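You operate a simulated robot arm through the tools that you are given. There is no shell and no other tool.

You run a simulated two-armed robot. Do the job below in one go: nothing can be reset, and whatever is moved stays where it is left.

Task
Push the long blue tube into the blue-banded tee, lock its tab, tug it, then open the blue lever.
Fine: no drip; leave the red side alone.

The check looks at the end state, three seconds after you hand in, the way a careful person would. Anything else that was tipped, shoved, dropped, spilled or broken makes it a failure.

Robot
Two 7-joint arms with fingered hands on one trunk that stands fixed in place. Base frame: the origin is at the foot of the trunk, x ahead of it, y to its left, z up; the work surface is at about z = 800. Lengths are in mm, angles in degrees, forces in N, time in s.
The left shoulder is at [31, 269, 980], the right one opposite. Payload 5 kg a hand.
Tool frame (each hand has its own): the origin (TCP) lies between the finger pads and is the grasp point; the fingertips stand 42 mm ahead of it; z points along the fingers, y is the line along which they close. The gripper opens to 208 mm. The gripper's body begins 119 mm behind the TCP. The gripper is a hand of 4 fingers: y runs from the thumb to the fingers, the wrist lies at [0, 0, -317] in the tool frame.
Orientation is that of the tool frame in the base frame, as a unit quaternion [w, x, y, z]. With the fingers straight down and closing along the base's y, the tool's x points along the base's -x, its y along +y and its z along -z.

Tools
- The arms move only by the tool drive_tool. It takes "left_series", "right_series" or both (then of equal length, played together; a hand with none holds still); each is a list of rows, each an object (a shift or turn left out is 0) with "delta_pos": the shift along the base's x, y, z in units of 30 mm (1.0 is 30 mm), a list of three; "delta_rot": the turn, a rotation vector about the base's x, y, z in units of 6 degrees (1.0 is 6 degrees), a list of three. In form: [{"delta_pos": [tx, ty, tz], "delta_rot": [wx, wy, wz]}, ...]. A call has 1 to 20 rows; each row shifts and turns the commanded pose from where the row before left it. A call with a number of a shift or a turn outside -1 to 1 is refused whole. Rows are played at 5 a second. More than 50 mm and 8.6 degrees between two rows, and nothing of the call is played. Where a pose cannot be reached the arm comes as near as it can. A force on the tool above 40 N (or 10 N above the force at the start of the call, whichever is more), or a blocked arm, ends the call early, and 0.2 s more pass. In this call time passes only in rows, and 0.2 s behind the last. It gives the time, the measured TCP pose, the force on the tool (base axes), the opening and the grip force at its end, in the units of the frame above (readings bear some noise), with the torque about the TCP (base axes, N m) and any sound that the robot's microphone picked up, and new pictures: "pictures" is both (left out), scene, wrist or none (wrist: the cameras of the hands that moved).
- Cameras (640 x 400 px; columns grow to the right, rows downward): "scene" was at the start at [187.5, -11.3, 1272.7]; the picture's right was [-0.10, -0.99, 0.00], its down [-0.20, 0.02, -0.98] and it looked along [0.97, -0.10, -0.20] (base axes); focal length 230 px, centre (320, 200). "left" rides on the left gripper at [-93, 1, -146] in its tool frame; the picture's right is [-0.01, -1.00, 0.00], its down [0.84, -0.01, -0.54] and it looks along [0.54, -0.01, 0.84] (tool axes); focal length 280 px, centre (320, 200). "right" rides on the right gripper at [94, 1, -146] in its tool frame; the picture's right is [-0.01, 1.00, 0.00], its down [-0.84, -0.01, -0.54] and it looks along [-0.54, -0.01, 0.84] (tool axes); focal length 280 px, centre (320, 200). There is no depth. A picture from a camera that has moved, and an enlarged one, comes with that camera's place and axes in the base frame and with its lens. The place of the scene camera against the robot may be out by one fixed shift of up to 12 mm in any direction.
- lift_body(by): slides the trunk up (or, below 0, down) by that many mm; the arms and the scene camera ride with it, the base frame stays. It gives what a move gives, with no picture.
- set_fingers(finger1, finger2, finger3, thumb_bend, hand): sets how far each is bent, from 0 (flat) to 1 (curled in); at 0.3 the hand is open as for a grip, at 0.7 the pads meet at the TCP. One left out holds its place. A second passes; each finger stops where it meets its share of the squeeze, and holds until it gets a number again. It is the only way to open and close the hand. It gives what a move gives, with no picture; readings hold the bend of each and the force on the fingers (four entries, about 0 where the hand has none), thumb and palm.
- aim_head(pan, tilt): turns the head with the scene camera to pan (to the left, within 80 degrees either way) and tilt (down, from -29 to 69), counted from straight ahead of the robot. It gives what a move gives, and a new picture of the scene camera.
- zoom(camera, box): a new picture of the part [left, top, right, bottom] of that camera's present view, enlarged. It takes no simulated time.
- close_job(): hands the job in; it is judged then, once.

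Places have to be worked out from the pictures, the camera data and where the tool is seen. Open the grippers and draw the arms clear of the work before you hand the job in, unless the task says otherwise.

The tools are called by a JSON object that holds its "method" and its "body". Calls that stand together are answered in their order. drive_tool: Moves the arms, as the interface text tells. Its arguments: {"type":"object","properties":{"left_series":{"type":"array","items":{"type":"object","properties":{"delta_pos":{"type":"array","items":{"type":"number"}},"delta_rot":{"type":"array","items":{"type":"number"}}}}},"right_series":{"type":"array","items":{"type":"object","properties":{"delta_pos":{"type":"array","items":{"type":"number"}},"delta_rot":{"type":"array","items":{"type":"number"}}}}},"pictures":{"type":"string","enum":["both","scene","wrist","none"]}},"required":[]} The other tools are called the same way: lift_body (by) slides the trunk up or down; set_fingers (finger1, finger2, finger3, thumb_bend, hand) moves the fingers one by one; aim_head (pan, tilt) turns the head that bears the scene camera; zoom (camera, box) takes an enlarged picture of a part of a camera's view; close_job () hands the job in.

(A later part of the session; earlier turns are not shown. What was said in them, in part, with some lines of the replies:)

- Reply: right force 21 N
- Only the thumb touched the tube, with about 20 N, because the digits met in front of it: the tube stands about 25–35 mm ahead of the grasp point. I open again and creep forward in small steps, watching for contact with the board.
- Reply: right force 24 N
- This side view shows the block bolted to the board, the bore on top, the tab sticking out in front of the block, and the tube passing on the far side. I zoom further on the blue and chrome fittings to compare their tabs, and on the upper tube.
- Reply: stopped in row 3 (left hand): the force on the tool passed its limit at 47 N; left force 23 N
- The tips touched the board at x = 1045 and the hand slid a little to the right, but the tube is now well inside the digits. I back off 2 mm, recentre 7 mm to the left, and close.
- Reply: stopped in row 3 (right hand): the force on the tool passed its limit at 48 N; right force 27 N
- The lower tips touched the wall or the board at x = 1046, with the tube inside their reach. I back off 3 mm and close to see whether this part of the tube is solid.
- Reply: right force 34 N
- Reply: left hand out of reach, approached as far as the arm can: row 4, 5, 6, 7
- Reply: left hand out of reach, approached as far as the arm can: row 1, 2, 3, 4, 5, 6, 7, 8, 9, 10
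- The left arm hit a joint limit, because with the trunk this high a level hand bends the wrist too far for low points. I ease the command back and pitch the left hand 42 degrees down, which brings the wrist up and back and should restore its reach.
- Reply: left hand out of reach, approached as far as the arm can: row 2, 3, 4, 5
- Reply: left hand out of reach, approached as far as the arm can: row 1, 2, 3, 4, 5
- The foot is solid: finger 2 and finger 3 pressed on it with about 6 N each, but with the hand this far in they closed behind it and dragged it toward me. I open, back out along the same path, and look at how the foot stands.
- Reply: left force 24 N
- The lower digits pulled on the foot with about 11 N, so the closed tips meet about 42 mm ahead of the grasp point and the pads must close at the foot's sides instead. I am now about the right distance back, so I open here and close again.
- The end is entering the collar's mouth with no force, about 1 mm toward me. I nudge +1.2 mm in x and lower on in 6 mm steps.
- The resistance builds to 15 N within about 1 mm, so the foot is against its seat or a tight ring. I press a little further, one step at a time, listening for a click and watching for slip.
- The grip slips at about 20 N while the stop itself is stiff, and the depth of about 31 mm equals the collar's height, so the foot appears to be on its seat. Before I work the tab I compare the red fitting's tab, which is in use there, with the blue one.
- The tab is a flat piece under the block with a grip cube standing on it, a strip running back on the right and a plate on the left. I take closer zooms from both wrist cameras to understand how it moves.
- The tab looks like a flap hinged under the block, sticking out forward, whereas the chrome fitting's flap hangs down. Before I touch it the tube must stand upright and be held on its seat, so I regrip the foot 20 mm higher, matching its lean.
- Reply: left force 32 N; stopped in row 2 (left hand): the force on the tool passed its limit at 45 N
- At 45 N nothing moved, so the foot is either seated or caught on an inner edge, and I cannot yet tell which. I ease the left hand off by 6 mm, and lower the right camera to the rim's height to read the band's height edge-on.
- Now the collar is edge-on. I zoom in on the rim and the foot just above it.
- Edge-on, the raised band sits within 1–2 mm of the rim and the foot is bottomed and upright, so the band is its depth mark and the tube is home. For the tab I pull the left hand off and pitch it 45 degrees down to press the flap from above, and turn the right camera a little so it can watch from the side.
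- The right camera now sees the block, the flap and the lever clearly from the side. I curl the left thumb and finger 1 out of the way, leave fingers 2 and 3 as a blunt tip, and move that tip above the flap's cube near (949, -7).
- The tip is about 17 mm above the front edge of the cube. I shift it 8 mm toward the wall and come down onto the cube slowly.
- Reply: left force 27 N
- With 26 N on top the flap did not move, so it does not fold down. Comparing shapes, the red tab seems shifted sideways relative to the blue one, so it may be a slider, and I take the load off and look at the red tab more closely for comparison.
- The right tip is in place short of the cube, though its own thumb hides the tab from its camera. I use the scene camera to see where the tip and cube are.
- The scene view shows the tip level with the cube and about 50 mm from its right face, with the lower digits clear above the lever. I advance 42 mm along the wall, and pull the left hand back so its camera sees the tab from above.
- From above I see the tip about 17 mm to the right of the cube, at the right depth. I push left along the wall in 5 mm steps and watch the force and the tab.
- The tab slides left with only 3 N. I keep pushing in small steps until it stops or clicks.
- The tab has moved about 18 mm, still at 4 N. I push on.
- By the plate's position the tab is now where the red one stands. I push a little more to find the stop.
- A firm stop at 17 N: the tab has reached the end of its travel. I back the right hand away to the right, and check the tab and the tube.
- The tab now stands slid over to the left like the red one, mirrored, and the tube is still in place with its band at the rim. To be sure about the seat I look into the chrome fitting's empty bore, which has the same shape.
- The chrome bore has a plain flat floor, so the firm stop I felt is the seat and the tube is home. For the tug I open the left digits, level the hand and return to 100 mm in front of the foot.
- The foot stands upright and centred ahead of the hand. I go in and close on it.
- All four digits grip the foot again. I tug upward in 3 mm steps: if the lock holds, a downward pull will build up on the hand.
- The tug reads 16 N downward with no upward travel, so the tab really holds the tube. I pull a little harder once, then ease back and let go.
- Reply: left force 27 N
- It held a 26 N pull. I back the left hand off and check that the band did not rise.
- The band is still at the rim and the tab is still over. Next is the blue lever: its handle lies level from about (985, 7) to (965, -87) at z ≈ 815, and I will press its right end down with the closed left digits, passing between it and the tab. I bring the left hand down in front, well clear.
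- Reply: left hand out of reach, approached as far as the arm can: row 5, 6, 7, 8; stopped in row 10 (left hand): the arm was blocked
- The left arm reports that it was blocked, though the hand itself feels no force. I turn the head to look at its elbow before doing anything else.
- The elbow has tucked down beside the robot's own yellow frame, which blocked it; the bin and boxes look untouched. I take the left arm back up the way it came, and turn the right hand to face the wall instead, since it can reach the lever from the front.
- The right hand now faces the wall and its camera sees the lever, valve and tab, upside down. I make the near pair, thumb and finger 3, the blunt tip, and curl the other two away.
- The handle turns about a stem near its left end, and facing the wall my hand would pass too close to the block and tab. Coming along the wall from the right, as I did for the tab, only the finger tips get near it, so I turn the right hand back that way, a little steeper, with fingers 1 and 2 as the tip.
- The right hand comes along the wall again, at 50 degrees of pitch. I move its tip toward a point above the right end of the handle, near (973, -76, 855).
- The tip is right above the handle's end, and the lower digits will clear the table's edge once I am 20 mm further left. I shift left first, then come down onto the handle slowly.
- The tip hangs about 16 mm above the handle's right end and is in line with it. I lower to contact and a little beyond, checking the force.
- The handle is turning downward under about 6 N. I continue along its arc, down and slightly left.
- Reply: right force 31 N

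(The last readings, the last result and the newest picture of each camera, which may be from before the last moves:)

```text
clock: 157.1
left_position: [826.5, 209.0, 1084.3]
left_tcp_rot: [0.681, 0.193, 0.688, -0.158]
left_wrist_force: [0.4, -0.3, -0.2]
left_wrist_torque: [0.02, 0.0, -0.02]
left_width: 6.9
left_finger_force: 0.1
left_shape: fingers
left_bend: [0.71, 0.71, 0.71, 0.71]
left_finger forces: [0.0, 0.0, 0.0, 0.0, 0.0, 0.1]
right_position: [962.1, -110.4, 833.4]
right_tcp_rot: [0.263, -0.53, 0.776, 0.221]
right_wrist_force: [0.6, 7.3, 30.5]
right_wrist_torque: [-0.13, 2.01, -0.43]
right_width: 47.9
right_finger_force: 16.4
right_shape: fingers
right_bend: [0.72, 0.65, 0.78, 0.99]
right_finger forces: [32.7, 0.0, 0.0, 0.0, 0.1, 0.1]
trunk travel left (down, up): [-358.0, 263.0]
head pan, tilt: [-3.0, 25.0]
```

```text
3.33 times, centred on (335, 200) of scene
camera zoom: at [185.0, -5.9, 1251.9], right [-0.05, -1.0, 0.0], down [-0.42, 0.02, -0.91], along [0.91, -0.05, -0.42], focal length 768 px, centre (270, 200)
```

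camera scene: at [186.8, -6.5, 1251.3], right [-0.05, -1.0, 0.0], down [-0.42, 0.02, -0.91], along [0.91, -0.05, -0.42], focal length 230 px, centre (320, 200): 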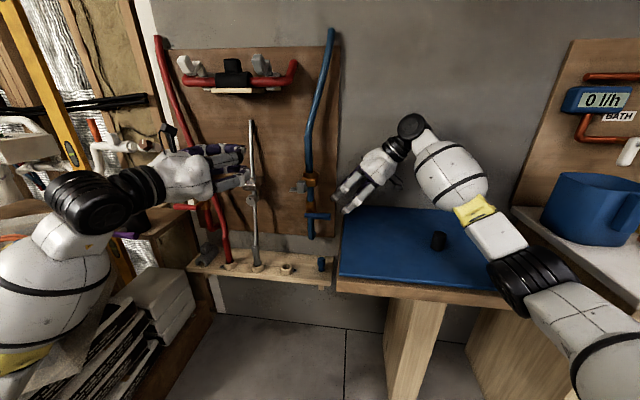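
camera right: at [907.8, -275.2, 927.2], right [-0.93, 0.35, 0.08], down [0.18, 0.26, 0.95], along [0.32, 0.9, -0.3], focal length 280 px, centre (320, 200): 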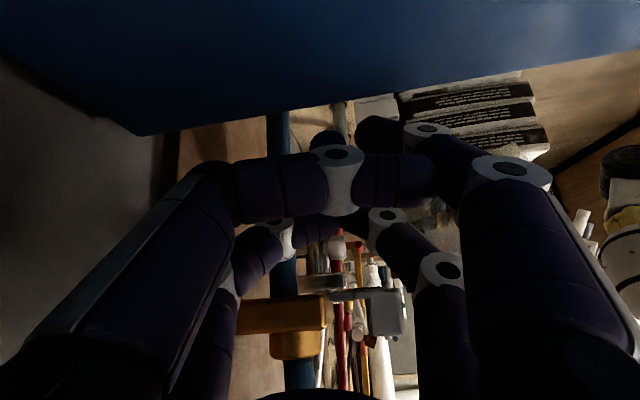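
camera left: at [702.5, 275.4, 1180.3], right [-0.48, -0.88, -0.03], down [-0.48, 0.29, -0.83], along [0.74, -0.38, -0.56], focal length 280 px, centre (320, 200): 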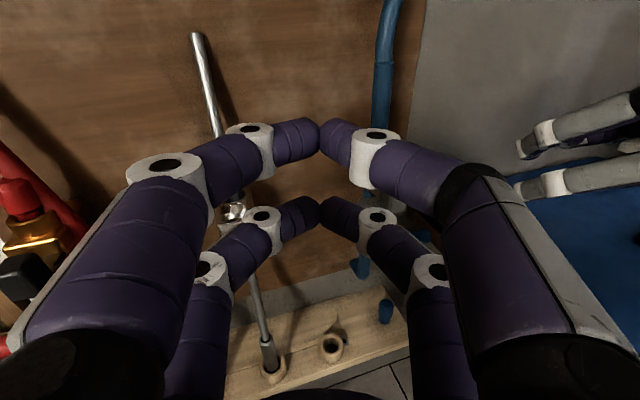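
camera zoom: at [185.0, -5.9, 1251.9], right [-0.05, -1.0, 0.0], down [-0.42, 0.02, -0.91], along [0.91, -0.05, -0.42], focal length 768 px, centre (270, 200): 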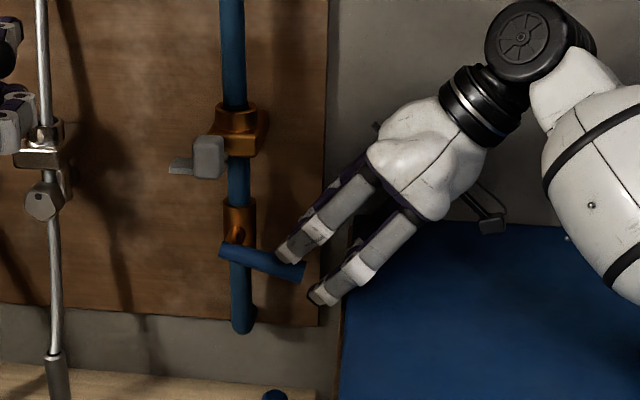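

The force rose to 30 N at about 14 degrees of turn, which is more than I expected. I lift off to see whether the handle stays or springs back.

{"method": "drive_tool", "body": {"right_series": [{"delta_pos": [0, 0, 0.4]}, {"delta_pos": [0, 0, 0.6]}], "pictures": "none"}}

{"method": "zoom", "body": {"camera": "scene", "box": [290, 165, 370, 250]}}

```text
clock: 157.7
left_position: [828.7, 208.5, 1083.7]
left_tcp_rot: [0.681, 0.193, 0.689, -0.158]
left_wrist_force: [-1.1, 0.0, 0.0]
left_wrist_torque: [0.0, 0.06, 0.0]
left_width: 6.8
left_finger_force: 0.0
left_shape: fingers
left_bend: [0.71, 0.71, 0.71, 0.71]
left_finger forces: [0.0, 0.0, 0.1, 0.1, 0.1, 0.1]
right_position: [962.3, -112.5, 857.8]
right_tcp_rot: [0.261, -0.529, 0.777, 0.221]
right_wrist_force: [-1.8, 0.4, 0.8]
right_wrist_torque: [-0.05, -0.04, -0.01]
right_width: 48.5
right_finger_force: 0.0
right_shape: fingers
right_bend: [0.71, 0.72, 0.99, 0.99]
right_finger forces: [0.0, 0.0, 0.0, 0.0, 0.0, 0.0]
trunk travel left (down, up): [-358.0, 263.0]
head pan, tilt: [-3.0, 25.0]
```

```text
4.71 times, centred on (330, 208) of scene
camera zoom: at [186.5, -6.4, 1251.3], right [-0.05, -1.0, 0.0], down [-0.42, 0.02, -0.91], along [0.91, -0.05, -0.42], focal length 1085 px, centre (273, 165)
```

zoom: 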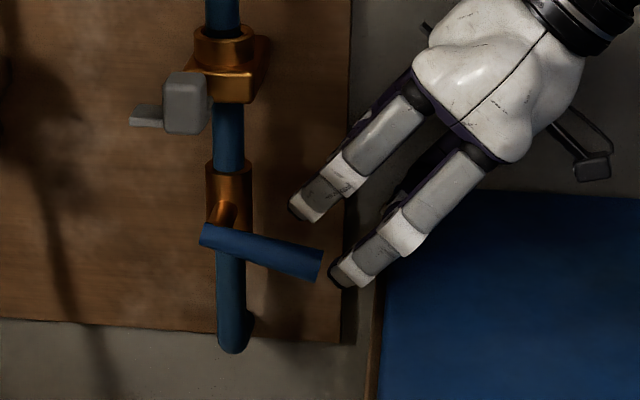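

The handle stays where I left it, so it turns this way and simply resists; the high force came from pressing too quickly. I go back to contact and push on more slowly along the arc.

{"method": "drive_tool", "body": {"right_series": [{"delta_pos": [0, 0, -0.25]}, {"delta_pos": [0, 0, -0.25]}, {"delta_pos": [0, 0, -0.2]}, {"delta_pos": [0, 0, -0.1]}, {"delta_pos": [0.005, 0.025, -0.08]}, {"delta_pos": [0.005, 0.025, -0.08]}, {"delta_pos": [0.005, 0.025, -0.08]}, {"delta_pos": [0.005, 0.025, -0.08]}], "pictures": "none"}}

{"method": "zoom", "body": {"camera": "scene", "box": [290, 165, 370, 250]}}

```text
clock: 159.4
left_position: [826.3, 209.0, 1084.9]
left_tcp_rot: [0.681, 0.194, 0.688, -0.158]
left_wrist_force: [0.3, 0.0, 0.3]
left_wrist_torque: [-0.02, -0.02, -0.01]
left_width: 6.7
left_finger_force: 0.1
left_shape: fingers
left_bend: [0.71, 0.71, 0.71, 0.71]
left_finger forces: [0.1, 0.0, 0.1, 0.1, 0.1, 0.0]
right_position: [961.4, -109.9, 831.0]
right_tcp_rot: [0.263, -0.529, 0.776, 0.219]
right_wrist_force: [1.6, -2.4, 11.6]
right_wrist_torque: [-0.21, 0.25, 0.05]
right_width: 49.4
right_finger_force: 5.1
right_shape: fingers
right_bend: [0.71, 0.72, 1.0, 0.99]
right_finger forces: [0.0, 3.6, 0.0, 0.0, 6.8, 0.0]
trunk travel left (down, up): [-358.0, 263.0]
head pan, tilt: [-3.0, 25.0]
```

```text
4.71 times, centred on (330, 208) of scene
camera zoom: at [184.4, -5.9, 1252.4], right [-0.05, -1.0, 0.0], down [-0.42, 0.02, -0.91], along [0.91, -0.05, -0.42], focal length 1085 px, centre (273, 165)
```

zoom: 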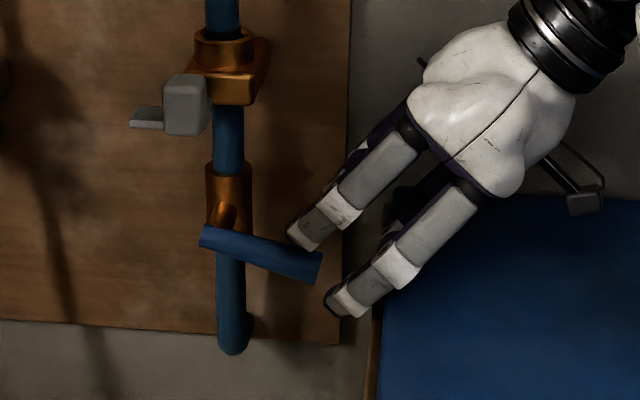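

Now the thumb also reports 7 N, so something near the curled digits is touching. I zoom in to see whether that is the handle's end or the table's edge.

{"method": "zoom", "body": {"camera": "scene", "box": [320, 200, 360, 235]}}

{"method": "zoom", "body": {"camera": "right", "box": [120, 80, 440, 280]}}

{"method": "zoom", "body": {"camera": "left", "box": [330, 180, 640, 400]}}

```text
11.43 times, centred on (340, 218) of scene
camera zoom: at [184.4, -5.9, 1252.4], right [-0.05, -1.0, 0.0], down [-0.42, 0.02, -0.91], along [0.91, -0.05, -0.42], focal length 2635 px, centre (91, 0)
```

zoom: 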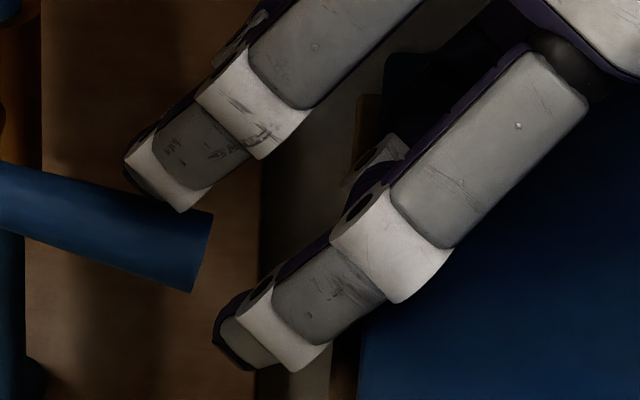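

```text
2.00 times, centred on (280, 180) of right
camera zoom: at [906.9, -264.9, 885.0], right [-0.93, 0.35, 0.07], down [0.17, 0.26, 0.95], along [0.32, 0.9, -0.3], focal length 561 px, centre (400, 240)
```

zoom: 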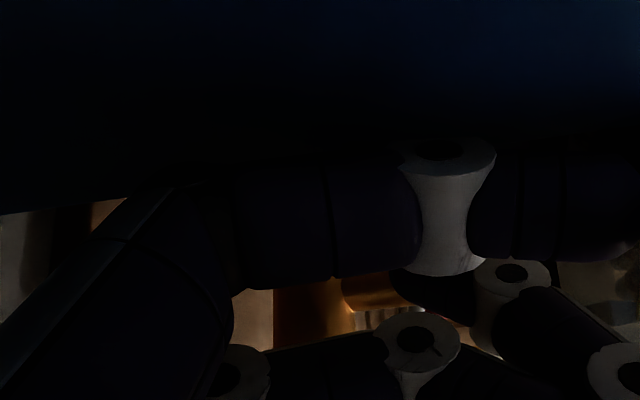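

```text
1.82 times, centred on (485, 290) of left
camera zoom: at [700.3, 275.6, 1182.6], right [-0.48, -0.88, -0.03], down [-0.48, 0.29, -0.83], along [0.74, -0.38, -0.56], focal length 510 px, centre (20, 36)
```

zoom: 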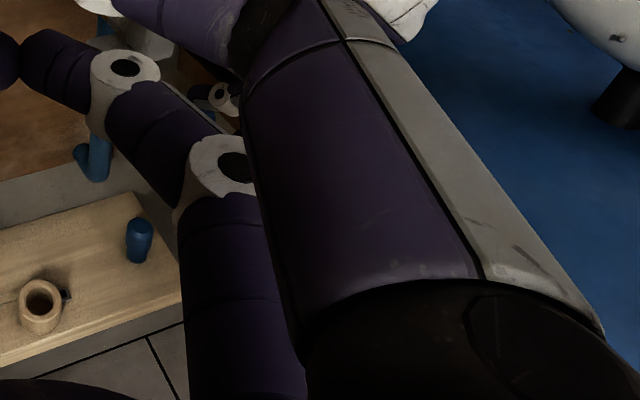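

It is the curled thumb resting on the table's edge. I lift 10 mm, shift 20 mm left to press the handle nearer its stem, where the hand clears the table, and continue.

{"method": "drive_tool", "body": {"right_series": [{"delta_pos": [0, 0, 0.5]}, {"delta_pos": [0.065, 0.33, 0.1]}, {"delta_pos": [0.065, 0.33, 0]}, {"delta_pos": [0, 0, -0.15]}, {"delta_pos": [0, 0, -0.1]}], "pictures": "none"}}

{"method": "zoom", "body": {"camera": "scene", "box": [290, 165, 370, 250]}}

```text
clock: 160.7
left_position: [829.2, 207.7, 1083.3]
left_tcp_rot: [0.681, 0.193, 0.689, -0.157]
left_wrist_force: [-0.2, -0.5, 0.0]
left_wrist_torque: [0.0, 0.01, 0.03]
left_width: 6.8
left_finger_force: 0.0
left_shape: fingers
left_bend: [0.71, 0.71, 0.71, 0.71]
left_finger forces: [0.0, 0.0, 0.1, 0.0, 0.1, 0.0]
right_position: [966.0, -88.9, 837.0]
right_tcp_rot: [0.261, -0.529, 0.776, 0.221]
right_wrist_force: [1.3, -0.2, 5.1]
right_wrist_torque: [0.24, -0.02, 0.01]
right_width: 49.4
right_finger_force: 2.2
right_shape: fingers
right_bend: [0.71, 0.73, 1.0, 0.99]
right_finger forces: [0.1, 5.1, 0.0, 0.0, 0.0, 0.0]
trunk travel left (down, up): [-358.0, 263.0]
head pan, tilt: [-3.0, 25.0]
```

```text
4.71 times, centred on (330, 208) of scene
camera zoom: at [186.5, -6.6, 1251.4], right [-0.05, -1.0, 0.0], down [-0.42, 0.02, -0.91], along [0.91, -0.05, -0.42], focal length 1085 px, centre (273, 165)
```

zoom: 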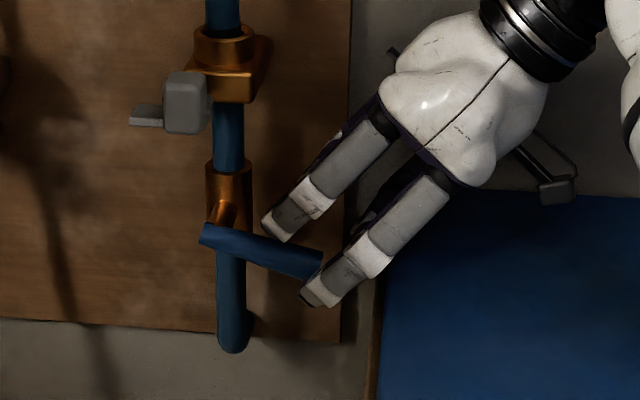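

Good contact at 5 N and clear of the table. I press down slowly.

{"method": "drive_tool", "body": {"right_series": [{"delta_pos": [0, 0, -0.08]}, {"delta_pos": [0, 0, -0.08]}, {"delta_pos": [0, 0, -0.08]}, {"delta_pos": [0, 0, -0.08]}, {"delta_pos": [0, 0, -0.08]}, {"delta_pos": [0, 0, -0.08]}], "pictures": "none"}}

{"method": "zoom", "body": {"camera": "scene", "box": [290, 165, 370, 250]}}

```text
clock: 162.1
left_position: [826.9, 209.5, 1085.2]
left_tcp_rot: [0.681, 0.194, 0.688, -0.158]
left_wrist_force: [-0.5, 0.3, -0.6]
left_wrist_torque: [0.02, 0.02, 0.01]
left_width: 6.8
left_finger_force: 0.0
left_shape: fingers
left_bend: [0.71, 0.71, 0.71, 0.71]
left_finger forces: [0.1, 0.1, 0.0, 0.1, 0.1, 0.0]
right_position: [966.1, -89.2, 827.0]
right_tcp_rot: [0.263, -0.529, 0.776, 0.219]
right_wrist_force: [3.8, -0.7, 6.2]
right_wrist_torque: [-0.11, -0.03, -0.01]
right_width: 49.6
right_finger_force: 3.9
right_shape: fingers
right_bend: [0.71, 0.73, 1.0, 0.99]
right_finger forces: [0.0, 4.0, 0.0, 0.0, 4.6, 0.0]
trunk travel left (down, up): [-358.0, 263.0]
head pan, tilt: [-3.0, 25.0]
```

```text
4.71 times, centred on (330, 208) of scene
camera zoom: at [184.7, -5.2, 1252.4], right [-0.05, -1.0, 0.0], down [-0.42, 0.02, -0.91], along [0.91, -0.05, -0.42], focal length 1085 px, centre (273, 165)
```

zoom: 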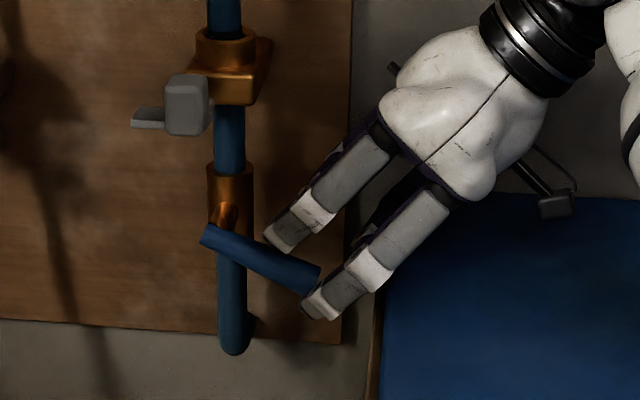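

The handle keeps turning, now about 20 degrees, at only 6 N, with the curled digits also bearing on its end. I carry on down and left along the arc.

{"method": "drive_tool", "body": {"right_series": [{"delta_pos": [0.005, 0.025, -0.09]}, {"delta_pos": [0.005, 0.025, -0.09]}, {"delta_pos": [0.005, 0.025, -0.09]}, {"delta_pos": [0.005, 0.025, -0.09]}, {"delta_pos": [0.005, 0.025, -0.09]}, {"delta_pos": [0.005, 0.025, -0.09]}], "pictures": "none"}}

{"method": "zoom", "body": {"camera": "scene", "box": [290, 165, 370, 250]}}

```text
clock: 163.4
left_position: [823.2, 208.6, 1088.1]
left_tcp_rot: [0.683, 0.193, 0.687, -0.158]
left_wrist_force: [0.4, 0.2, -0.1]
left_wrist_torque: [0.02, -0.04, 0.01]
left_width: 6.9
left_finger_force: 0.1
left_shape: fingers
left_bend: [0.71, 0.71, 0.71, 0.71]
left_finger forces: [0.0, 0.0, 0.0, 0.0, 0.0, 0.0]
right_position: [966.8, -85.1, 824.3]
right_tcp_rot: [0.268, -0.531, 0.775, 0.215]
right_wrist_force: [2.7, -2.6, 26.1]
right_wrist_torque: [-1.21, -0.25, 0.02]
right_width: 50.5
right_finger_force: 13.6
right_shape: fingers
right_bend: [0.71, 0.73, 1.0, 1.0]
right_finger forces: [0.0, 5.9, 0.0, 0.0, 21.7, 0.0]
trunk travel left (down, up): [-358.0, 263.0]
head pan, tilt: [-3.0, 25.0]
```

```text
4.71 times, centred on (330, 208) of scene
camera zoom: at [180.5, -4.7, 1253.1], right [-0.05, -1.0, 0.0], down [-0.42, 0.02, -0.91], along [0.91, -0.05, -0.42], focal length 1085 px, centre (273, 165)
```

zoom: 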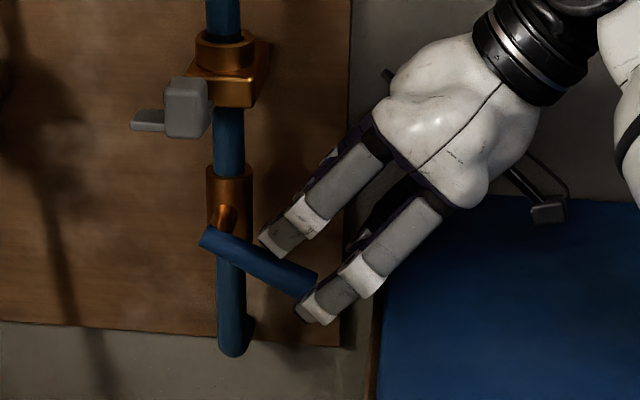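

The force now comes from the thumb on the table's edge again. I lift off and tilt the hand steeper, to 70 degrees, so the tip hangs well below the thumb, and then take up contact again.

{"method": "drive_tool", "body": {"right_series": [{"delta_pos": [0, 0, 0.5]}, {"delta_pos": [0, 0, 0.6]}, {"delta_pos": [0.02, -0.05, 0.2], "delta_rot": [-0.8, 0.22, 0]}, {"delta_pos": [0.02, -0.05, 0.1], "delta_rot": [-0.8, 0.22, 0]}, {"delta_pos": [0, -0.05, 0], "delta_rot": [-0.8, 0.22, 0]}, {"delta_pos": [0, 0, 0], "delta_rot": [-0.8, 0.22, 0]}], "pictures": "both"}}

{"method": "zoom", "body": {"camera": "scene", "box": [290, 150, 380, 250]}}

```text
clock: 164.8
left_position: [827.9, 208.6, 1081.8]
left_tcp_rot: [0.681, 0.193, 0.689, -0.157]
left_wrist_force: [-0.1, -0.6, 0.8]
left_wrist_torque: [0.04, 0.05, 0.0]
left_width: 6.7
left_finger_force: 0.0
left_shape: fingers
left_bend: [0.71, 0.71, 0.71, 0.71]
left_finger forces: [0.0, 0.0, 0.1, 0.0, 0.1, 0.1]
right_position: [967.4, -89.4, 848.4]
right_tcp_rot: [0.132, -0.554, 0.814, 0.112]
right_wrist_force: [0.2, 0.8, 0.9]
right_wrist_torque: [0.0, 0.0, -0.02]
right_width: 50.5
right_finger_force: 0.0
right_shape: fingers
right_bend: [0.71, 0.72, 1.0, 1.0]
right_finger forces: [0.0, 0.1, 0.0, 0.0, 0.1, 0.0]
trunk travel left (down, up): [-358.0, 263.0]
head pan, tilt: [-3.0, 25.0]
camera scene: at [186.4, -6.5, 1251.3], right [-0.05, -1.0, 0.0], down [-0.42, 0.02, -0.91], along [0.91, -0.05, -0.42], focal length 230 px, centre (320, 200)
camera right: at [921.0, -217.5, 954.3], right [-0.93, 0.37, 0.04], down [0.26, 0.55, 0.79], along [0.27, 0.74, -0.61], focal length 280 px, centre (320, 200)
```

scene: 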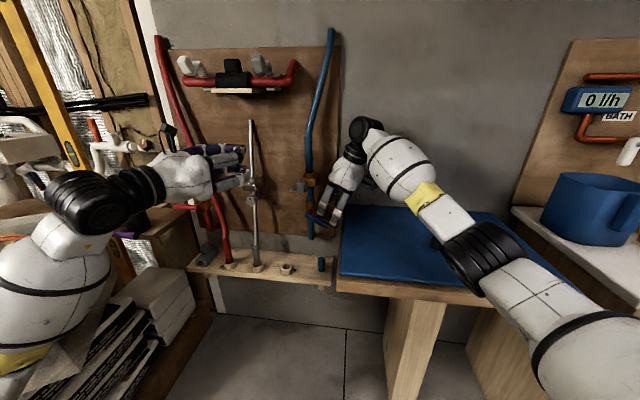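
right: 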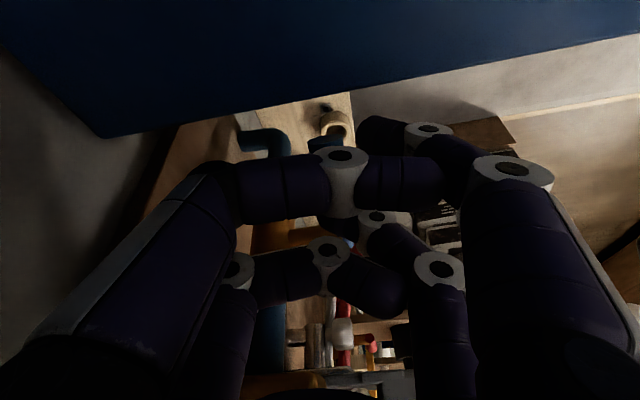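

```text
4.00 times, centred on (335, 200) of scene
camera zoom: at [186.4, -6.5, 1251.3], right [-0.05, -1.0, 0.0], down [-0.42, 0.02, -0.91], along [0.91, -0.05, -0.42], focal length 922 px, centre (260, 200)
```

zoom: 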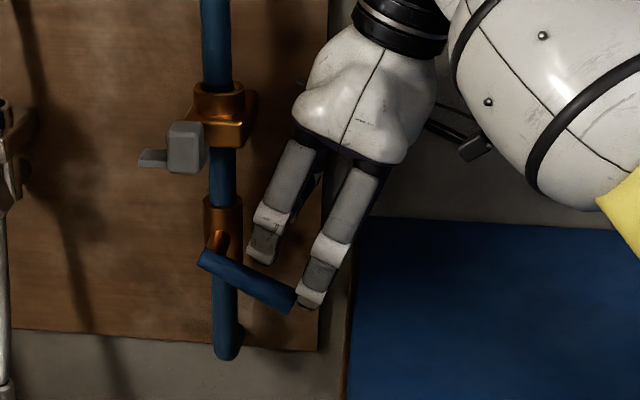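

The steeper hand is clear of the table, and the tip is about 10 mm above the handle, which stands at 24 degrees. I lower to contact and continue slowly.

{"method": "drive_tool", "body": {"right_series": [{"delta_pos": [0, 0, -0.12]}, {"delta_pos": [0, 0, -0.12]}, {"delta_pos": [0, 0, -0.1]}, {"delta_pos": [0, 0.01, -0.09]}, {"delta_pos": [0, 0.01, -0.09]}, {"delta_pos": [0, 0.01, -0.09]}, {"delta_pos": [0, 0.01, -0.09]}], "pictures": "none"}}

{"method": "zoom", "body": {"camera": "scene", "box": [290, 150, 380, 250]}}

```text
clock: 166.4
left_position: [829.0, 208.6, 1083.9]
left_tcp_rot: [0.68, 0.194, 0.689, -0.158]
left_wrist_force: [0.1, -0.4, 0.5]
left_wrist_torque: [0.03, -0.01, 0.0]
left_width: 6.5
left_finger_force: 0.0
left_shape: fingers
left_bend: [0.71, 0.71, 0.71, 0.71]
left_finger forces: [0.0, 0.0, 0.1, 0.1, 0.0, 0.0]
right_position: [968.7, -87.9, 825.3]
right_tcp_rot: [0.132, -0.554, 0.814, 0.113]
right_wrist_force: [-0.4, -2.0, 5.6]
right_wrist_torque: [0.21, -0.08, -0.06]
right_width: 50.4
right_finger_force: 3.0
right_shape: fingers
right_bend: [0.71, 0.73, 1.0, 1.0]
right_finger forces: [0.0, 5.8, 0.0, 0.1, 0.1, 0.1]
trunk travel left (down, up): [-358.0, 263.0]
head pan, tilt: [-3.0, 25.0]
```

```text
4.00 times, centred on (335, 200) of scene
camera zoom: at [186.5, -6.6, 1251.3], right [-0.05, -1.0, 0.0], down [-0.42, 0.02, -0.91], along [0.91, -0.05, -0.42], focal length 922 px, centre (260, 200)
```

zoom: 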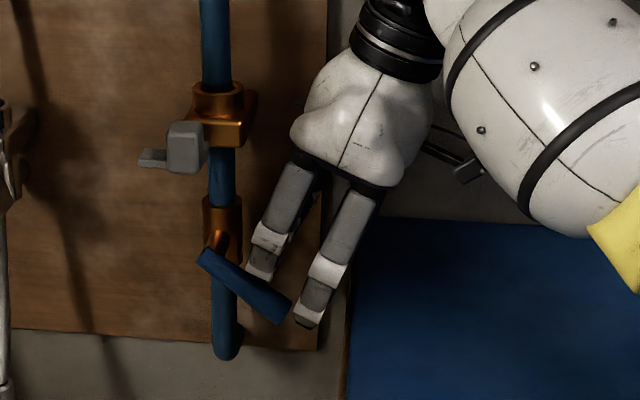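

The handle is at about 40 degrees with just 6 N and nothing else touching. I follow the arc on.

{"method": "drive_tool", "body": {"right_series": [{"delta_pos": [0.0063, 0.033, -0.088]}, {"delta_pos": [0.0063, 0.033, -0.088]}, {"delta_pos": [0.0063, 0.033, -0.088]}, {"delta_pos": [0.009, 0.046, -0.08]}, {"delta_pos": [0.009, 0.046, -0.08]}, {"delta_pos": [0.009, 0.046, -0.08]}, {"delta_pos": [0.0114, 0.059, -0.07]}, {"delta_pos": [0.0114, 0.059, -0.07]}], "pictures": "none"}}

{"method": "zoom", "body": {"camera": "scene", "box": [290, 150, 380, 250]}}

```text
clock: 168.2
left_position: [828.4, 209.0, 1083.3]
left_tcp_rot: [0.681, 0.193, 0.689, -0.157]
left_wrist_force: [-0.8, -0.3, -0.7]
left_wrist_torque: [0.02, 0.0, -0.01]
left_width: 7.0
left_finger_force: 0.1
left_shape: fingers
left_bend: [0.71, 0.71, 0.71, 0.71]
left_finger forces: [0.0, 0.0, 0.0, 0.1, 0.1, 0.0]
right_position: [970.9, -77.1, 807.6]
right_tcp_rot: [0.132, -0.554, 0.814, 0.112]
right_wrist_force: [-0.3, -5.2, 3.3]
right_wrist_torque: [0.04, -0.01, -0.03]
right_width: 50.7
right_finger_force: 3.1
right_shape: fingers
right_bend: [0.71, 0.73, 1.0, 1.0]
right_finger forces: [0.1, 6.4, 0.1, 0.0, 0.0, 0.0]
trunk travel left (down, up): [-358.0, 263.0]
head pan, tilt: [-3.0, 25.0]
```

```text
4.00 times, centred on (335, 200) of scene
camera zoom: at [186.5, -6.8, 1251.2], right [-0.05, -1.0, 0.0], down [-0.42, 0.02, -0.91], along [0.91, -0.05, -0.42], focal length 922 px, centre (260, 200)
```

zoom: 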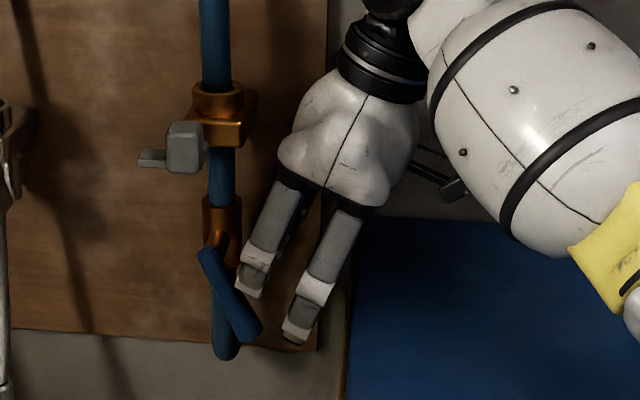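

The handle is past 60 degrees. I push on mostly leftward now, to bring it upright along the pipe.

{"method": "drive_tool", "body": {"right_series": [{"delta_pos": [0.013, 0.07, -0.06]}, {"delta_pos": [0.013, 0.07, -0.055]}, {"delta_pos": [0.014, 0.075, -0.05]}, {"delta_pos": [0.014, 0.075, -0.04]}, {"delta_pos": [0.014, 0.075, -0.03]}], "pictures": "none"}}

{"method": "zoom", "body": {"camera": "scene", "box": [290, 150, 380, 250]}}

```text
clock: 169.4
left_position: [829.1, 208.4, 1082.1]
left_tcp_rot: [0.681, 0.193, 0.689, -0.157]
left_wrist_force: [-0.1, 0.0, 0.5]
left_wrist_torque: [0.0, 0.02, 0.0]
left_width: 6.9
left_finger_force: 0.1
left_shape: fingers
left_bend: [0.71, 0.71, 0.71, 0.71]
left_finger forces: [0.0, 0.0, 0.0, 0.1, 0.0, 0.0]
right_position: [972.3, -66.8, 799.6]
right_tcp_rot: [0.133, -0.554, 0.814, 0.112]
right_wrist_force: [-0.7, -9.3, -1.1]
right_wrist_torque: [-0.26, 0.08, 0.02]
right_width: 50.5
right_finger_force: 4.5
right_shape: fingers
right_bend: [0.71, 0.73, 1.0, 1.0]
right_finger forces: [0.0, 8.0, 0.0, 0.0, 0.0, 0.0]
trunk travel left (down, up): [-358.0, 263.0]
head pan, tilt: [-3.0, 25.0]
```

```text
4.00 times, centred on (335, 200) of scene
camera zoom: at [186.8, -6.9, 1251.2], right [-0.05, -1.0, 0.0], down [-0.42, 0.02, -0.91], along [0.91, -0.05, -0.42], focal length 922 px, centre (260, 200)
```

zoom: 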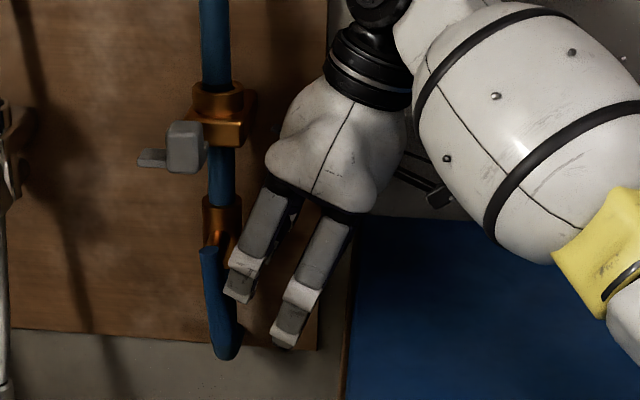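

It is near 78 degrees, at 9 N. I push left a little further to the stop.

{"method": "drive_tool", "body": {"right_series": [{"delta_pos": [0.014, 0.075, -0.02]}, {"delta_pos": [0.014, 0.075, -0.01]}, {"delta_pos": [0.014, 0.075, 0]}], "pictures": "none"}}

{"method": "zoom", "body": {"camera": "scene", "box": [290, 150, 380, 250]}}

{"method": "zoom", "body": {"camera": "scene", "box": [540, 60, 640, 150]}}

```text
clock: 170.2
left_position: [829.6, 206.6, 1081.6]
left_tcp_rot: [0.68, 0.194, 0.689, -0.158]
left_wrist_force: [-0.4, 0.3, 1.0]
left_wrist_torque: [0.04, -0.01, 0.02]
left_width: 7.0
left_finger_force: 0.1
left_shape: fingers
left_bend: [0.71, 0.71, 0.71, 0.71]
left_finger forces: [0.0, 0.1, 0.1, 0.0, 0.1, 0.1]
right_position: [974.2, -60.5, 798.9]
right_tcp_rot: [0.133, -0.554, 0.815, 0.111]
right_wrist_force: [-2.1, -12.8, -4.6]
right_wrist_torque: [-0.35, 0.05, 0.03]
right_width: 50.9
right_finger_force: 6.6
right_shape: fingers
right_bend: [0.71, 0.72, 1.0, 1.0]
right_finger forces: [0.0, 12.6, 0.1, 0.0, 0.0, 0.0]
trunk travel left (down, up): [-358.0, 263.0]
head pan, tilt: [-3.0, 25.0]
```

```text
4.00 times, centred on (335, 200) of scene
camera zoom: at [187.0, -7.2, 1251.2], right [-0.05, -1.0, 0.0], down [-0.42, 0.02, -0.91], along [0.91, -0.05, -0.42], focal length 922 px, centre (260, 200)
```

zoom: 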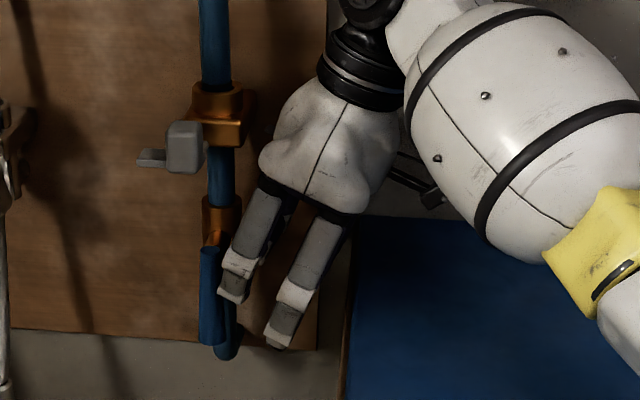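

```text
4.44 times, centred on (590, 105) of scene
camera zoom: at [187.0, -7.2, 1251.2], right [-0.05, -1.0, 0.0], down [-0.42, 0.02, -0.91], along [0.91, -0.05, -0.42], focal length 1025 px, centre (-880, 622)
```

zoom: 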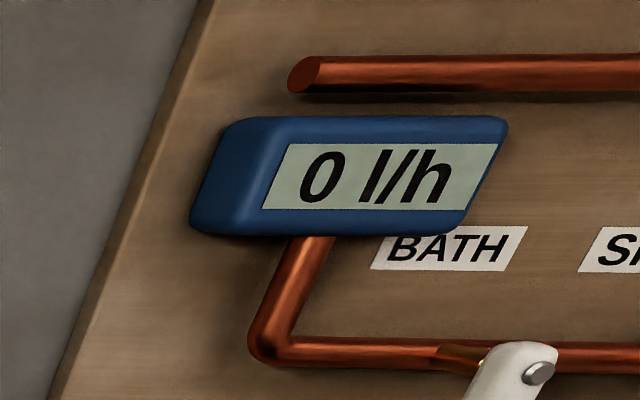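

The handle hangs straight down along the pipe, and the force is rising. I give it 3 mm more to be sure it is on its stop.

{"method": "drive_tool", "body": {"right_series": [{"delta_pos": [0.012, 0.06, 0]}, {"delta_pos": [0.012, 0.06, 0]}], "pictures": "none"}}

{"method": "zoom", "body": {"camera": "scene", "box": [300, 185, 350, 245]}}

```text
clock: 170.8
left_position: [827.7, 206.0, 1083.7]
left_tcp_rot: [0.681, 0.193, 0.689, -0.157]
left_wrist_force: [-0.1, 0.7, -0.3]
left_wrist_torque: [0.01, 0.0, -0.01]
left_width: 6.6
left_finger_force: 0.1
left_shape: fingers
left_bend: [0.71, 0.71, 0.71, 0.71]
left_finger forces: [0.0, 0.0, 0.0, 0.0, 0.2, 0.0]
right_position: [973.6, -60.8, 798.2]
right_tcp_rot: [0.132, -0.553, 0.815, 0.111]
right_wrist_force: [-13.3, -30.6, -2.4]
right_wrist_torque: [-0.56, 0.23, 0.59]
right_width: 50.8
right_finger_force: 16.4
right_shape: fingers
right_bend: [0.71, 0.73, 1.0, 1.0]
right_finger forces: [0.0, 32.3, 0.0, 0.0, 0.0, 0.1]
trunk travel left (down, up): [-358.0, 263.0]
head pan, tilt: [-3.0, 25.0]
```

```text
6.67 times, centred on (325, 215) of scene
camera zoom: at [186.4, -8.1, 1251.3], right [-0.05, -1.0, 0.0], down [-0.42, 0.02, -0.91], along [0.91, -0.05, -0.42], focal length 1537 px, centre (287, 100)
```

zoom: 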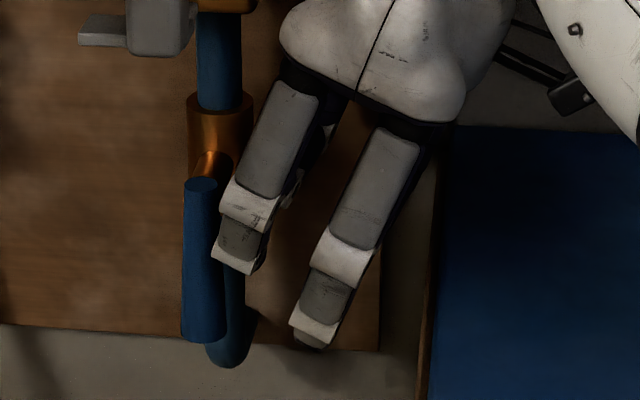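

A firm stop at 30 N: the blue lever is fully open, in line with the pipe. I ease off to the right, rise clear of the table's edge, and draw the right hand away.

{"method": "drive_tool", "body": {"right_series": [{"delta_pos": [-0.03, -0.15, 0]}, {"delta_pos": [-0.02, -0.1, 0.3]}, {"delta_pos": [0, 0, 0.6]}, {"delta_pos": [0, 0, 0.6]}, {"delta_pos": [-0.1, -0.5, 0.5]}, {"delta_pos": [-0.12, -0.6, 0.5]}, {"delta_pos": [-0.12, -0.6, 0.5]}, {"delta_pos": [-0.2, -0.7, 0.5]}, {"delta_pos": [-0.3, -0.8, 0.5]}, {"delta_pos": [-0.4, -0.8, 0.4]}, {"delta_pos": [-0.5, -0.8, 0.4]}], "pictures": "both"}}

{"method": "zoom", "body": {"camera": "scene", "box": [275, 140, 365, 260]}}

{"method": "zoom", "body": {"camera": "scene", "box": [295, 165, 335, 205]}}

```text
clock: 173.2
left_position: [828.7, 208.2, 1083.2]
left_tcp_rot: [0.681, 0.192, 0.689, -0.158]
left_wrist_force: [-0.4, 0.2, 0.0]
left_wrist_torque: [0.05, 0.04, 0.02]
left_width: 6.7
left_finger_force: 0.0
left_shape: fingers
left_bend: [0.71, 0.71, 0.71, 0.71]
left_finger forces: [0.1, 0.0, 0.1, 0.1, 0.0, 0.1]
right_position: [919.6, -207.3, 942.3]
right_tcp_rot: [0.132, -0.554, 0.814, 0.112]
right_wrist_force: [-0.6, 0.3, 0.0]
right_wrist_torque: [0.0, -0.02, -0.04]
right_width: 50.7
right_finger_force: 0.0
right_shape: fingers
right_bend: [0.71, 0.72, 1.0, 1.0]
right_finger forces: [0.0, 0.1, 0.1, 0.0, 0.0, 0.0]
trunk travel left (down, up): [-358.0, 263.0]
head pan, tilt: [-3.0, 25.0]
camera scene: at [186.8, -6.4, 1251.4], right [-0.05, -1.0, 0.0], down [-0.42, 0.02, -0.91], along [0.91, -0.05, -0.42], focal length 230 px, centre (320, 200)
camera right: at [873.2, -335.5, 1049.7], right [-0.93, 0.37, 0.04], down [0.26, 0.55, 0.79], along [0.27, 0.75, -0.61], focal length 280 px, centre (320, 200)
```

scene: 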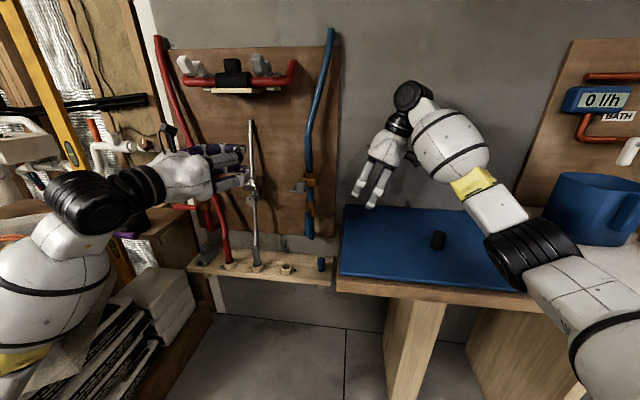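
right: 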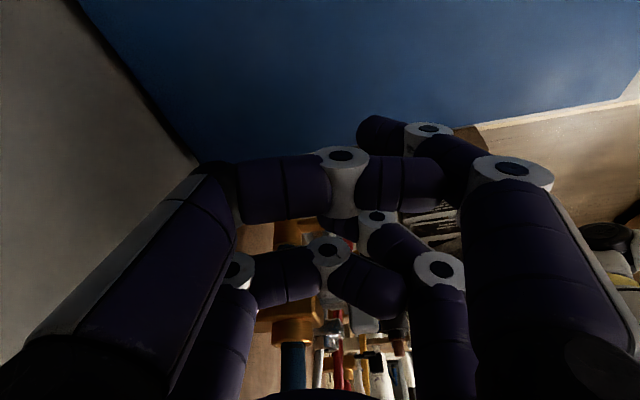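

```text
3.33 times, centred on (320, 200) of scene
camera zoom: at [186.8, -6.4, 1251.4], right [-0.05, -1.0, 0.0], down [-0.42, 0.02, -0.91], along [0.91, -0.05, -0.42], focal length 768 px, centre (320, 200)
```

zoom: 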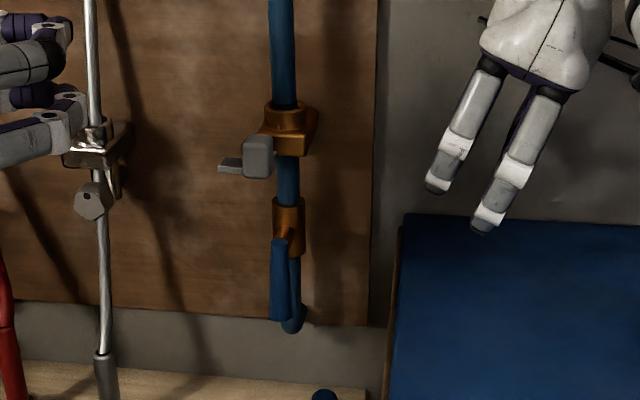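

```text
10.00 times, centred on (315, 185) of scene
camera zoom: at [186.8, -6.4, 1251.4], right [-0.05, -1.0, 0.0], down [-0.42, 0.02, -0.91], along [0.91, -0.05, -0.42], focal length 2305 px, centre (370, 350)
```

zoom: 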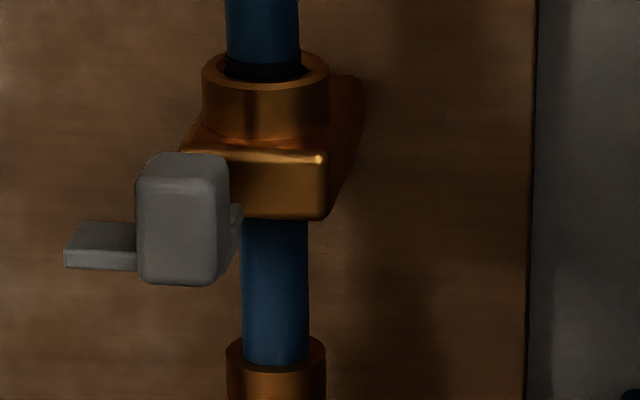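

The tube stands with its band at the rim, the tab is over, and the lever is in line with the pipe with no water showing. I draw both arms back and up, clear of the work.

{"method": "drive_tool", "body": {"left_series": [{"delta_pos": [-0.5, 0.1, 0.4]}, {"delta_pos": [-0.6, 0.1, 0.5]}, {"delta_pos": [-0.6, 0.1, 0.5]}, {"delta_pos": [-0.6, 0.1, 0.5]}, {"delta_pos": [-0.6, 0.1, 0.5]}, {"delta_pos": [-0.6, 0.1, 0.5]}, {"delta_pos": [-0.5, 0.1, 0.5]}, {"delta_pos": [-0.4, 0.1, 0.5]}], "right_series": [{"delta_pos": [-0.3, -0.3, 0.6]}, {"delta_pos": [-0.4, -0.3, 0.7]}, {"delta_pos": [-0.5, -0.3, 0.7]}, {"delta_pos": [-0.5, -0.3, 0.7]}, {"delta_pos": [-0.5, -0.3, 0.7]}, {"delta_pos": [-0.5, -0.3, 0.7]}, {"delta_pos": [-0.5, -0.2, 0.7]}, {"delta_pos": [-0.5, -0.2, 0.7]}], "pictures": "scene"}}

{"method": "set_fingers", "body": {"hand": "left", "finger1": 0.3, "finger2": 0.3, "finger3": 0.3, "thumb_bend": 0.3}}

{"method": "set_fingers", "body": {"hand": "right", "finger1": 0.3, "finger2": 0.3, "finger3": 0.3, "thumb_bend": 0.3}}

{"method": "aim_head", "body": {"pan": 0, "tilt": 25}}

```text
clock: 175.1
left_position: [696.0, 230.8, 1198.2]
left_tcp_rot: [0.681, 0.193, 0.689, -0.158]
left_wrist_force: [-1.2, -0.2, 0.4]
left_wrist_torque: [0.03, 0.03, 0.06]
left_width: 6.7
left_finger_force: 0.1
left_shape: fingers
left_bend: [0.71, 0.71, 0.71, 0.71]
left_finger forces: [0.0, 0.0, 0.0, 0.0, 0.1, 0.1]
right_position: [808.6, -272.6, 1108.4]
right_tcp_rot: [0.133, -0.555, 0.814, 0.112]
right_wrist_force: [-0.4, 0.3, 1.7]
right_wrist_torque: [-0.08, -0.05, -0.01]
right_width: 51.3
right_finger_force: 0.2
right_shape: fingers
right_bend: [0.71, 0.72, 1.0, 1.0]
right_finger forces: [0.1, 0.0, 0.0, 0.0, 0.1, 0.1]
trunk travel left (down, up): [-358.0, 263.0]
head pan, tilt: [-3.0, 25.0]
camera scene: at [186.2, -6.5, 1251.6], right [-0.05, -1.0, 0.0], down [-0.42, 0.02, -0.91], along [0.91, -0.05, -0.42], focal length 230 px, centre (320, 200)
```

scene: 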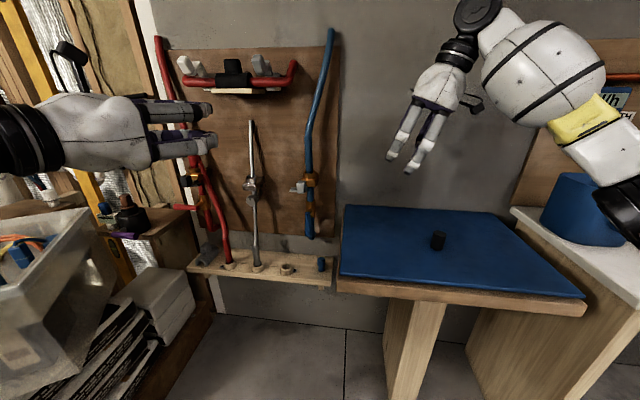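

```text
clock: 176.1
left_position: [696.4, 232.8, 1199.2]
left_tcp_rot: [0.68, 0.194, 0.689, -0.158]
left_wrist_force: [0.1, 0.8, 1.0]
left_wrist_torque: [0.02, -0.03, -0.05]
left_width: 218.3
left_finger_force: 0.1
left_shape: fingers
left_bend: [0.3, 0.3, 0.3, 0.3]
left_finger forces: [0.0, 0.0, 0.0, 0.0, 0.0, 0.0]
right_position: [810.1, -273.1, 1107.4]
right_tcp_rot: [0.133, -0.554, 0.814, 0.112]
right_wrist_force: [-0.4, -0.2, 0.3]
right_wrist_torque: [0.05, -0.01, 0.02]
right_width: 51.2
right_finger_force: 0.0
right_shape: fingers
right_bend: [0.71, 0.72, 1.0, 1.0]
right_finger forces: [0.0, 0.1, 0.1, 0.1, 0.1, 0.1]
trunk travel left (down, up): [-358.0, 263.0]
head pan, tilt: [-3.0, 25.0]
```

```text
clock: 177.1
left_position: [696.5, 232.7, 1198.3]
left_tcp_rot: [0.681, 0.193, 0.689, -0.158]
left_wrist_force: [-0.4, 0.7, 0.9]
left_wrist_torque: [0.01, 0.03, 0.0]
left_width: 217.9
left_finger_force: 0.0
left_shape: fingers
left_bend: [0.3, 0.3, 0.3, 0.3]
left_finger forces: [0.0, 0.2, 0.0, 0.0, 0.1, 0.0]
right_position: [810.5, -274.3, 1107.3]
right_tcp_rot: [0.133, -0.554, 0.814, 0.113]
right_wrist_force: [0.8, 0.6, 0.0]
right_wrist_torque: [0.01, 0.0, -0.02]
right_width: 217.9
right_finger_force: 0.0
right_shape: fingers
right_bend: [0.3, 0.3, 0.3, 0.3]
right_finger forces: [0.0, 0.0, 0.0, 0.0, 0.1, 0.1]
trunk travel left (down, up): [-358.0, 263.0]
head pan, tilt: [-3.0, 25.0]
```

```text
clock: 177.7
left_position: [697.9, 231.8, 1199.4]
left_tcp_rot: [0.68, 0.194, 0.689, -0.157]
left_wrist_force: [-0.1, -0.3, 0.0]
left_wrist_torque: [0.02, 0.03, 0.03]
left_width: 218.1
left_finger_force: 0.1
left_shape: fingers
left_bend: [0.3, 0.3, 0.3, 0.3]
left_finger forces: [0.0, 0.0, 0.0, 0.0, 0.1, 0.0]
right_position: [809.4, -273.8, 1106.4]
right_tcp_rot: [0.133, -0.554, 0.814, 0.112]
right_wrist_force: [-0.3, -0.1, 0.4]
right_wrist_torque: [-0.01, -0.02, 0.0]
right_width: 218.0
right_finger_force: 0.1
right_shape: fingers
right_bend: [0.3, 0.3, 0.3, 0.3]
right_finger forces: [0.0, 0.0, 0.1, 0.1, 0.0, 0.0]
trunk travel left (down, up): [-358.0, 263.0]
head pan, tilt: [0.0, 25.0]
camera scene: at [186.9, -1.7, 1251.2], right [0.0, -1.0, 0.0], down [-0.42, 0.0, -0.91], along [0.91, 0.0, -0.42], focal length 230 px, centre (320, 200)
```

scene: 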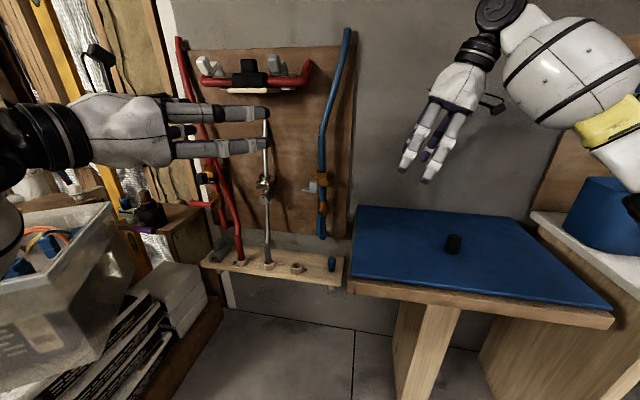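

Both hands are open and clear. I take a last close look at the blue station, the red side and the shelf for anything moved or any drip.

{"method": "zoom", "body": {"camera": "scene", "box": [285, 150, 365, 280]}}

{"method": "zoom", "body": {"camera": "scene", "box": [165, 140, 285, 280]}}

{"method": "zoom", "body": {"camera": "scene", "box": [180, 240, 380, 365]}}

{"method": "zoom", "body": {"camera": "scene", "box": [170, 20, 370, 145]}}

```text
3.08 times, centred on (325, 215) of scene
camera zoom: at [186.9, -1.7, 1251.2], right [0.0, -1.0, 0.0], down [-0.42, 0.0, -0.91], along [0.91, 0.0, -0.42], focal length 709 px, centre (305, 154)
```

zoom: 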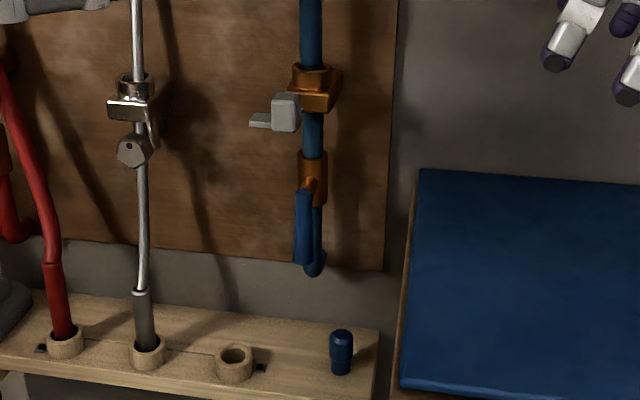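

```text
2.86 times, centred on (225, 210) of scene
camera zoom: at [186.9, -1.7, 1251.2], right [0.0, -1.0, 0.0], down [-0.42, 0.0, -0.91], along [0.91, 0.0, -0.42], focal length 659 px, centre (591, 171)
```

zoom: 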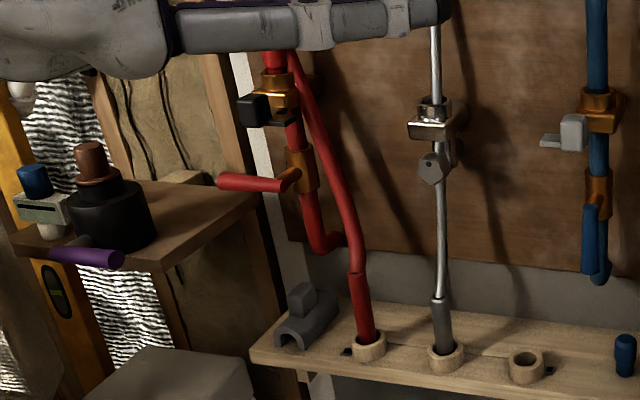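

```text
3.20 times, centred on (280, 302) of scene
camera zoom: at [186.9, -1.7, 1251.2], right [0.0, -1.0, 0.0], down [-0.42, 0.0, -0.91], along [0.91, 0.0, -0.42], focal length 738 px, centre (448, -128)
```

zoom: 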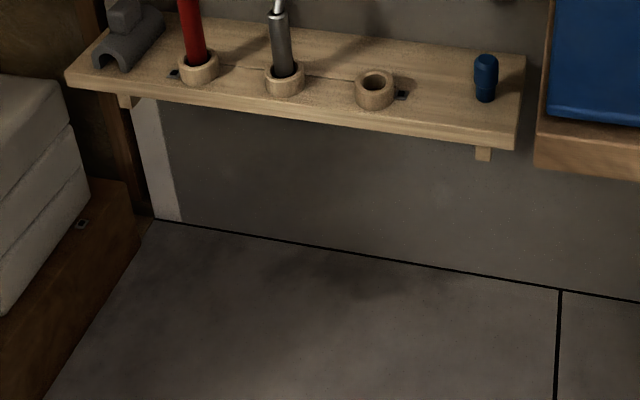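

```text
3.20 times, centred on (270, 82) of scene
camera zoom: at [186.9, -1.7, 1251.2], right [0.0, -1.0, 0.0], down [-0.42, 0.0, -0.91], along [0.91, 0.0, -0.42], focal length 738 px, centre (480, 576)
```

zoom: 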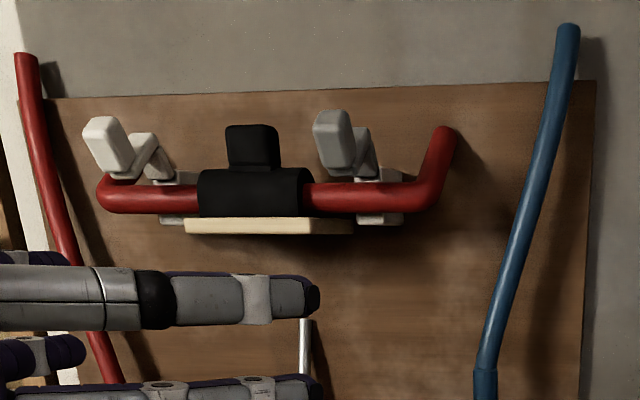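

The blue tube is seated, its tab is locked, and the lever is open in line with the pipe. Shelf and floor are dry, and the red side, the plug and the rest stand as they did. I hand the job in.

{"method": "close_job", "body": {}}

```text
The job is handed in.
```

The long blue tube is in the blue-banded tee with its tab locked, it held when I tugged it, and the blue lever is open. I've handed the job in.

- **Tube:** I pushed its thick foot in until the dark band sat within a few millimetres of the collar's rim. It then met a firm stop and didn't move under a 45 N push.
- **Tab:** The grey tab slides sideways. I pushed it left about 30 mm, to a firm stop.
- **Tug:** I pulled upward with up to 26 N. The band was still at the rim afterwards.
- **Lever:** I turned it down to its stop, so it now lies in line with the pipe.

I saw no water on the shelf or floor, but the microphone reported no click at any point, so the seating and lock rest on what I felt and saw. The blue flow meter on the right-hand wall still reads 0 l/h; I don't know whether it belongs to this line.

I didn't touch the red side, and the plug, shelf, bin and table things look as they did at the start. While finding the grip and turning the lever, my hands pressed on the board and the table's edge several times, with up to about 48 N; I saw no marks. Both hands are open and clear of the work.
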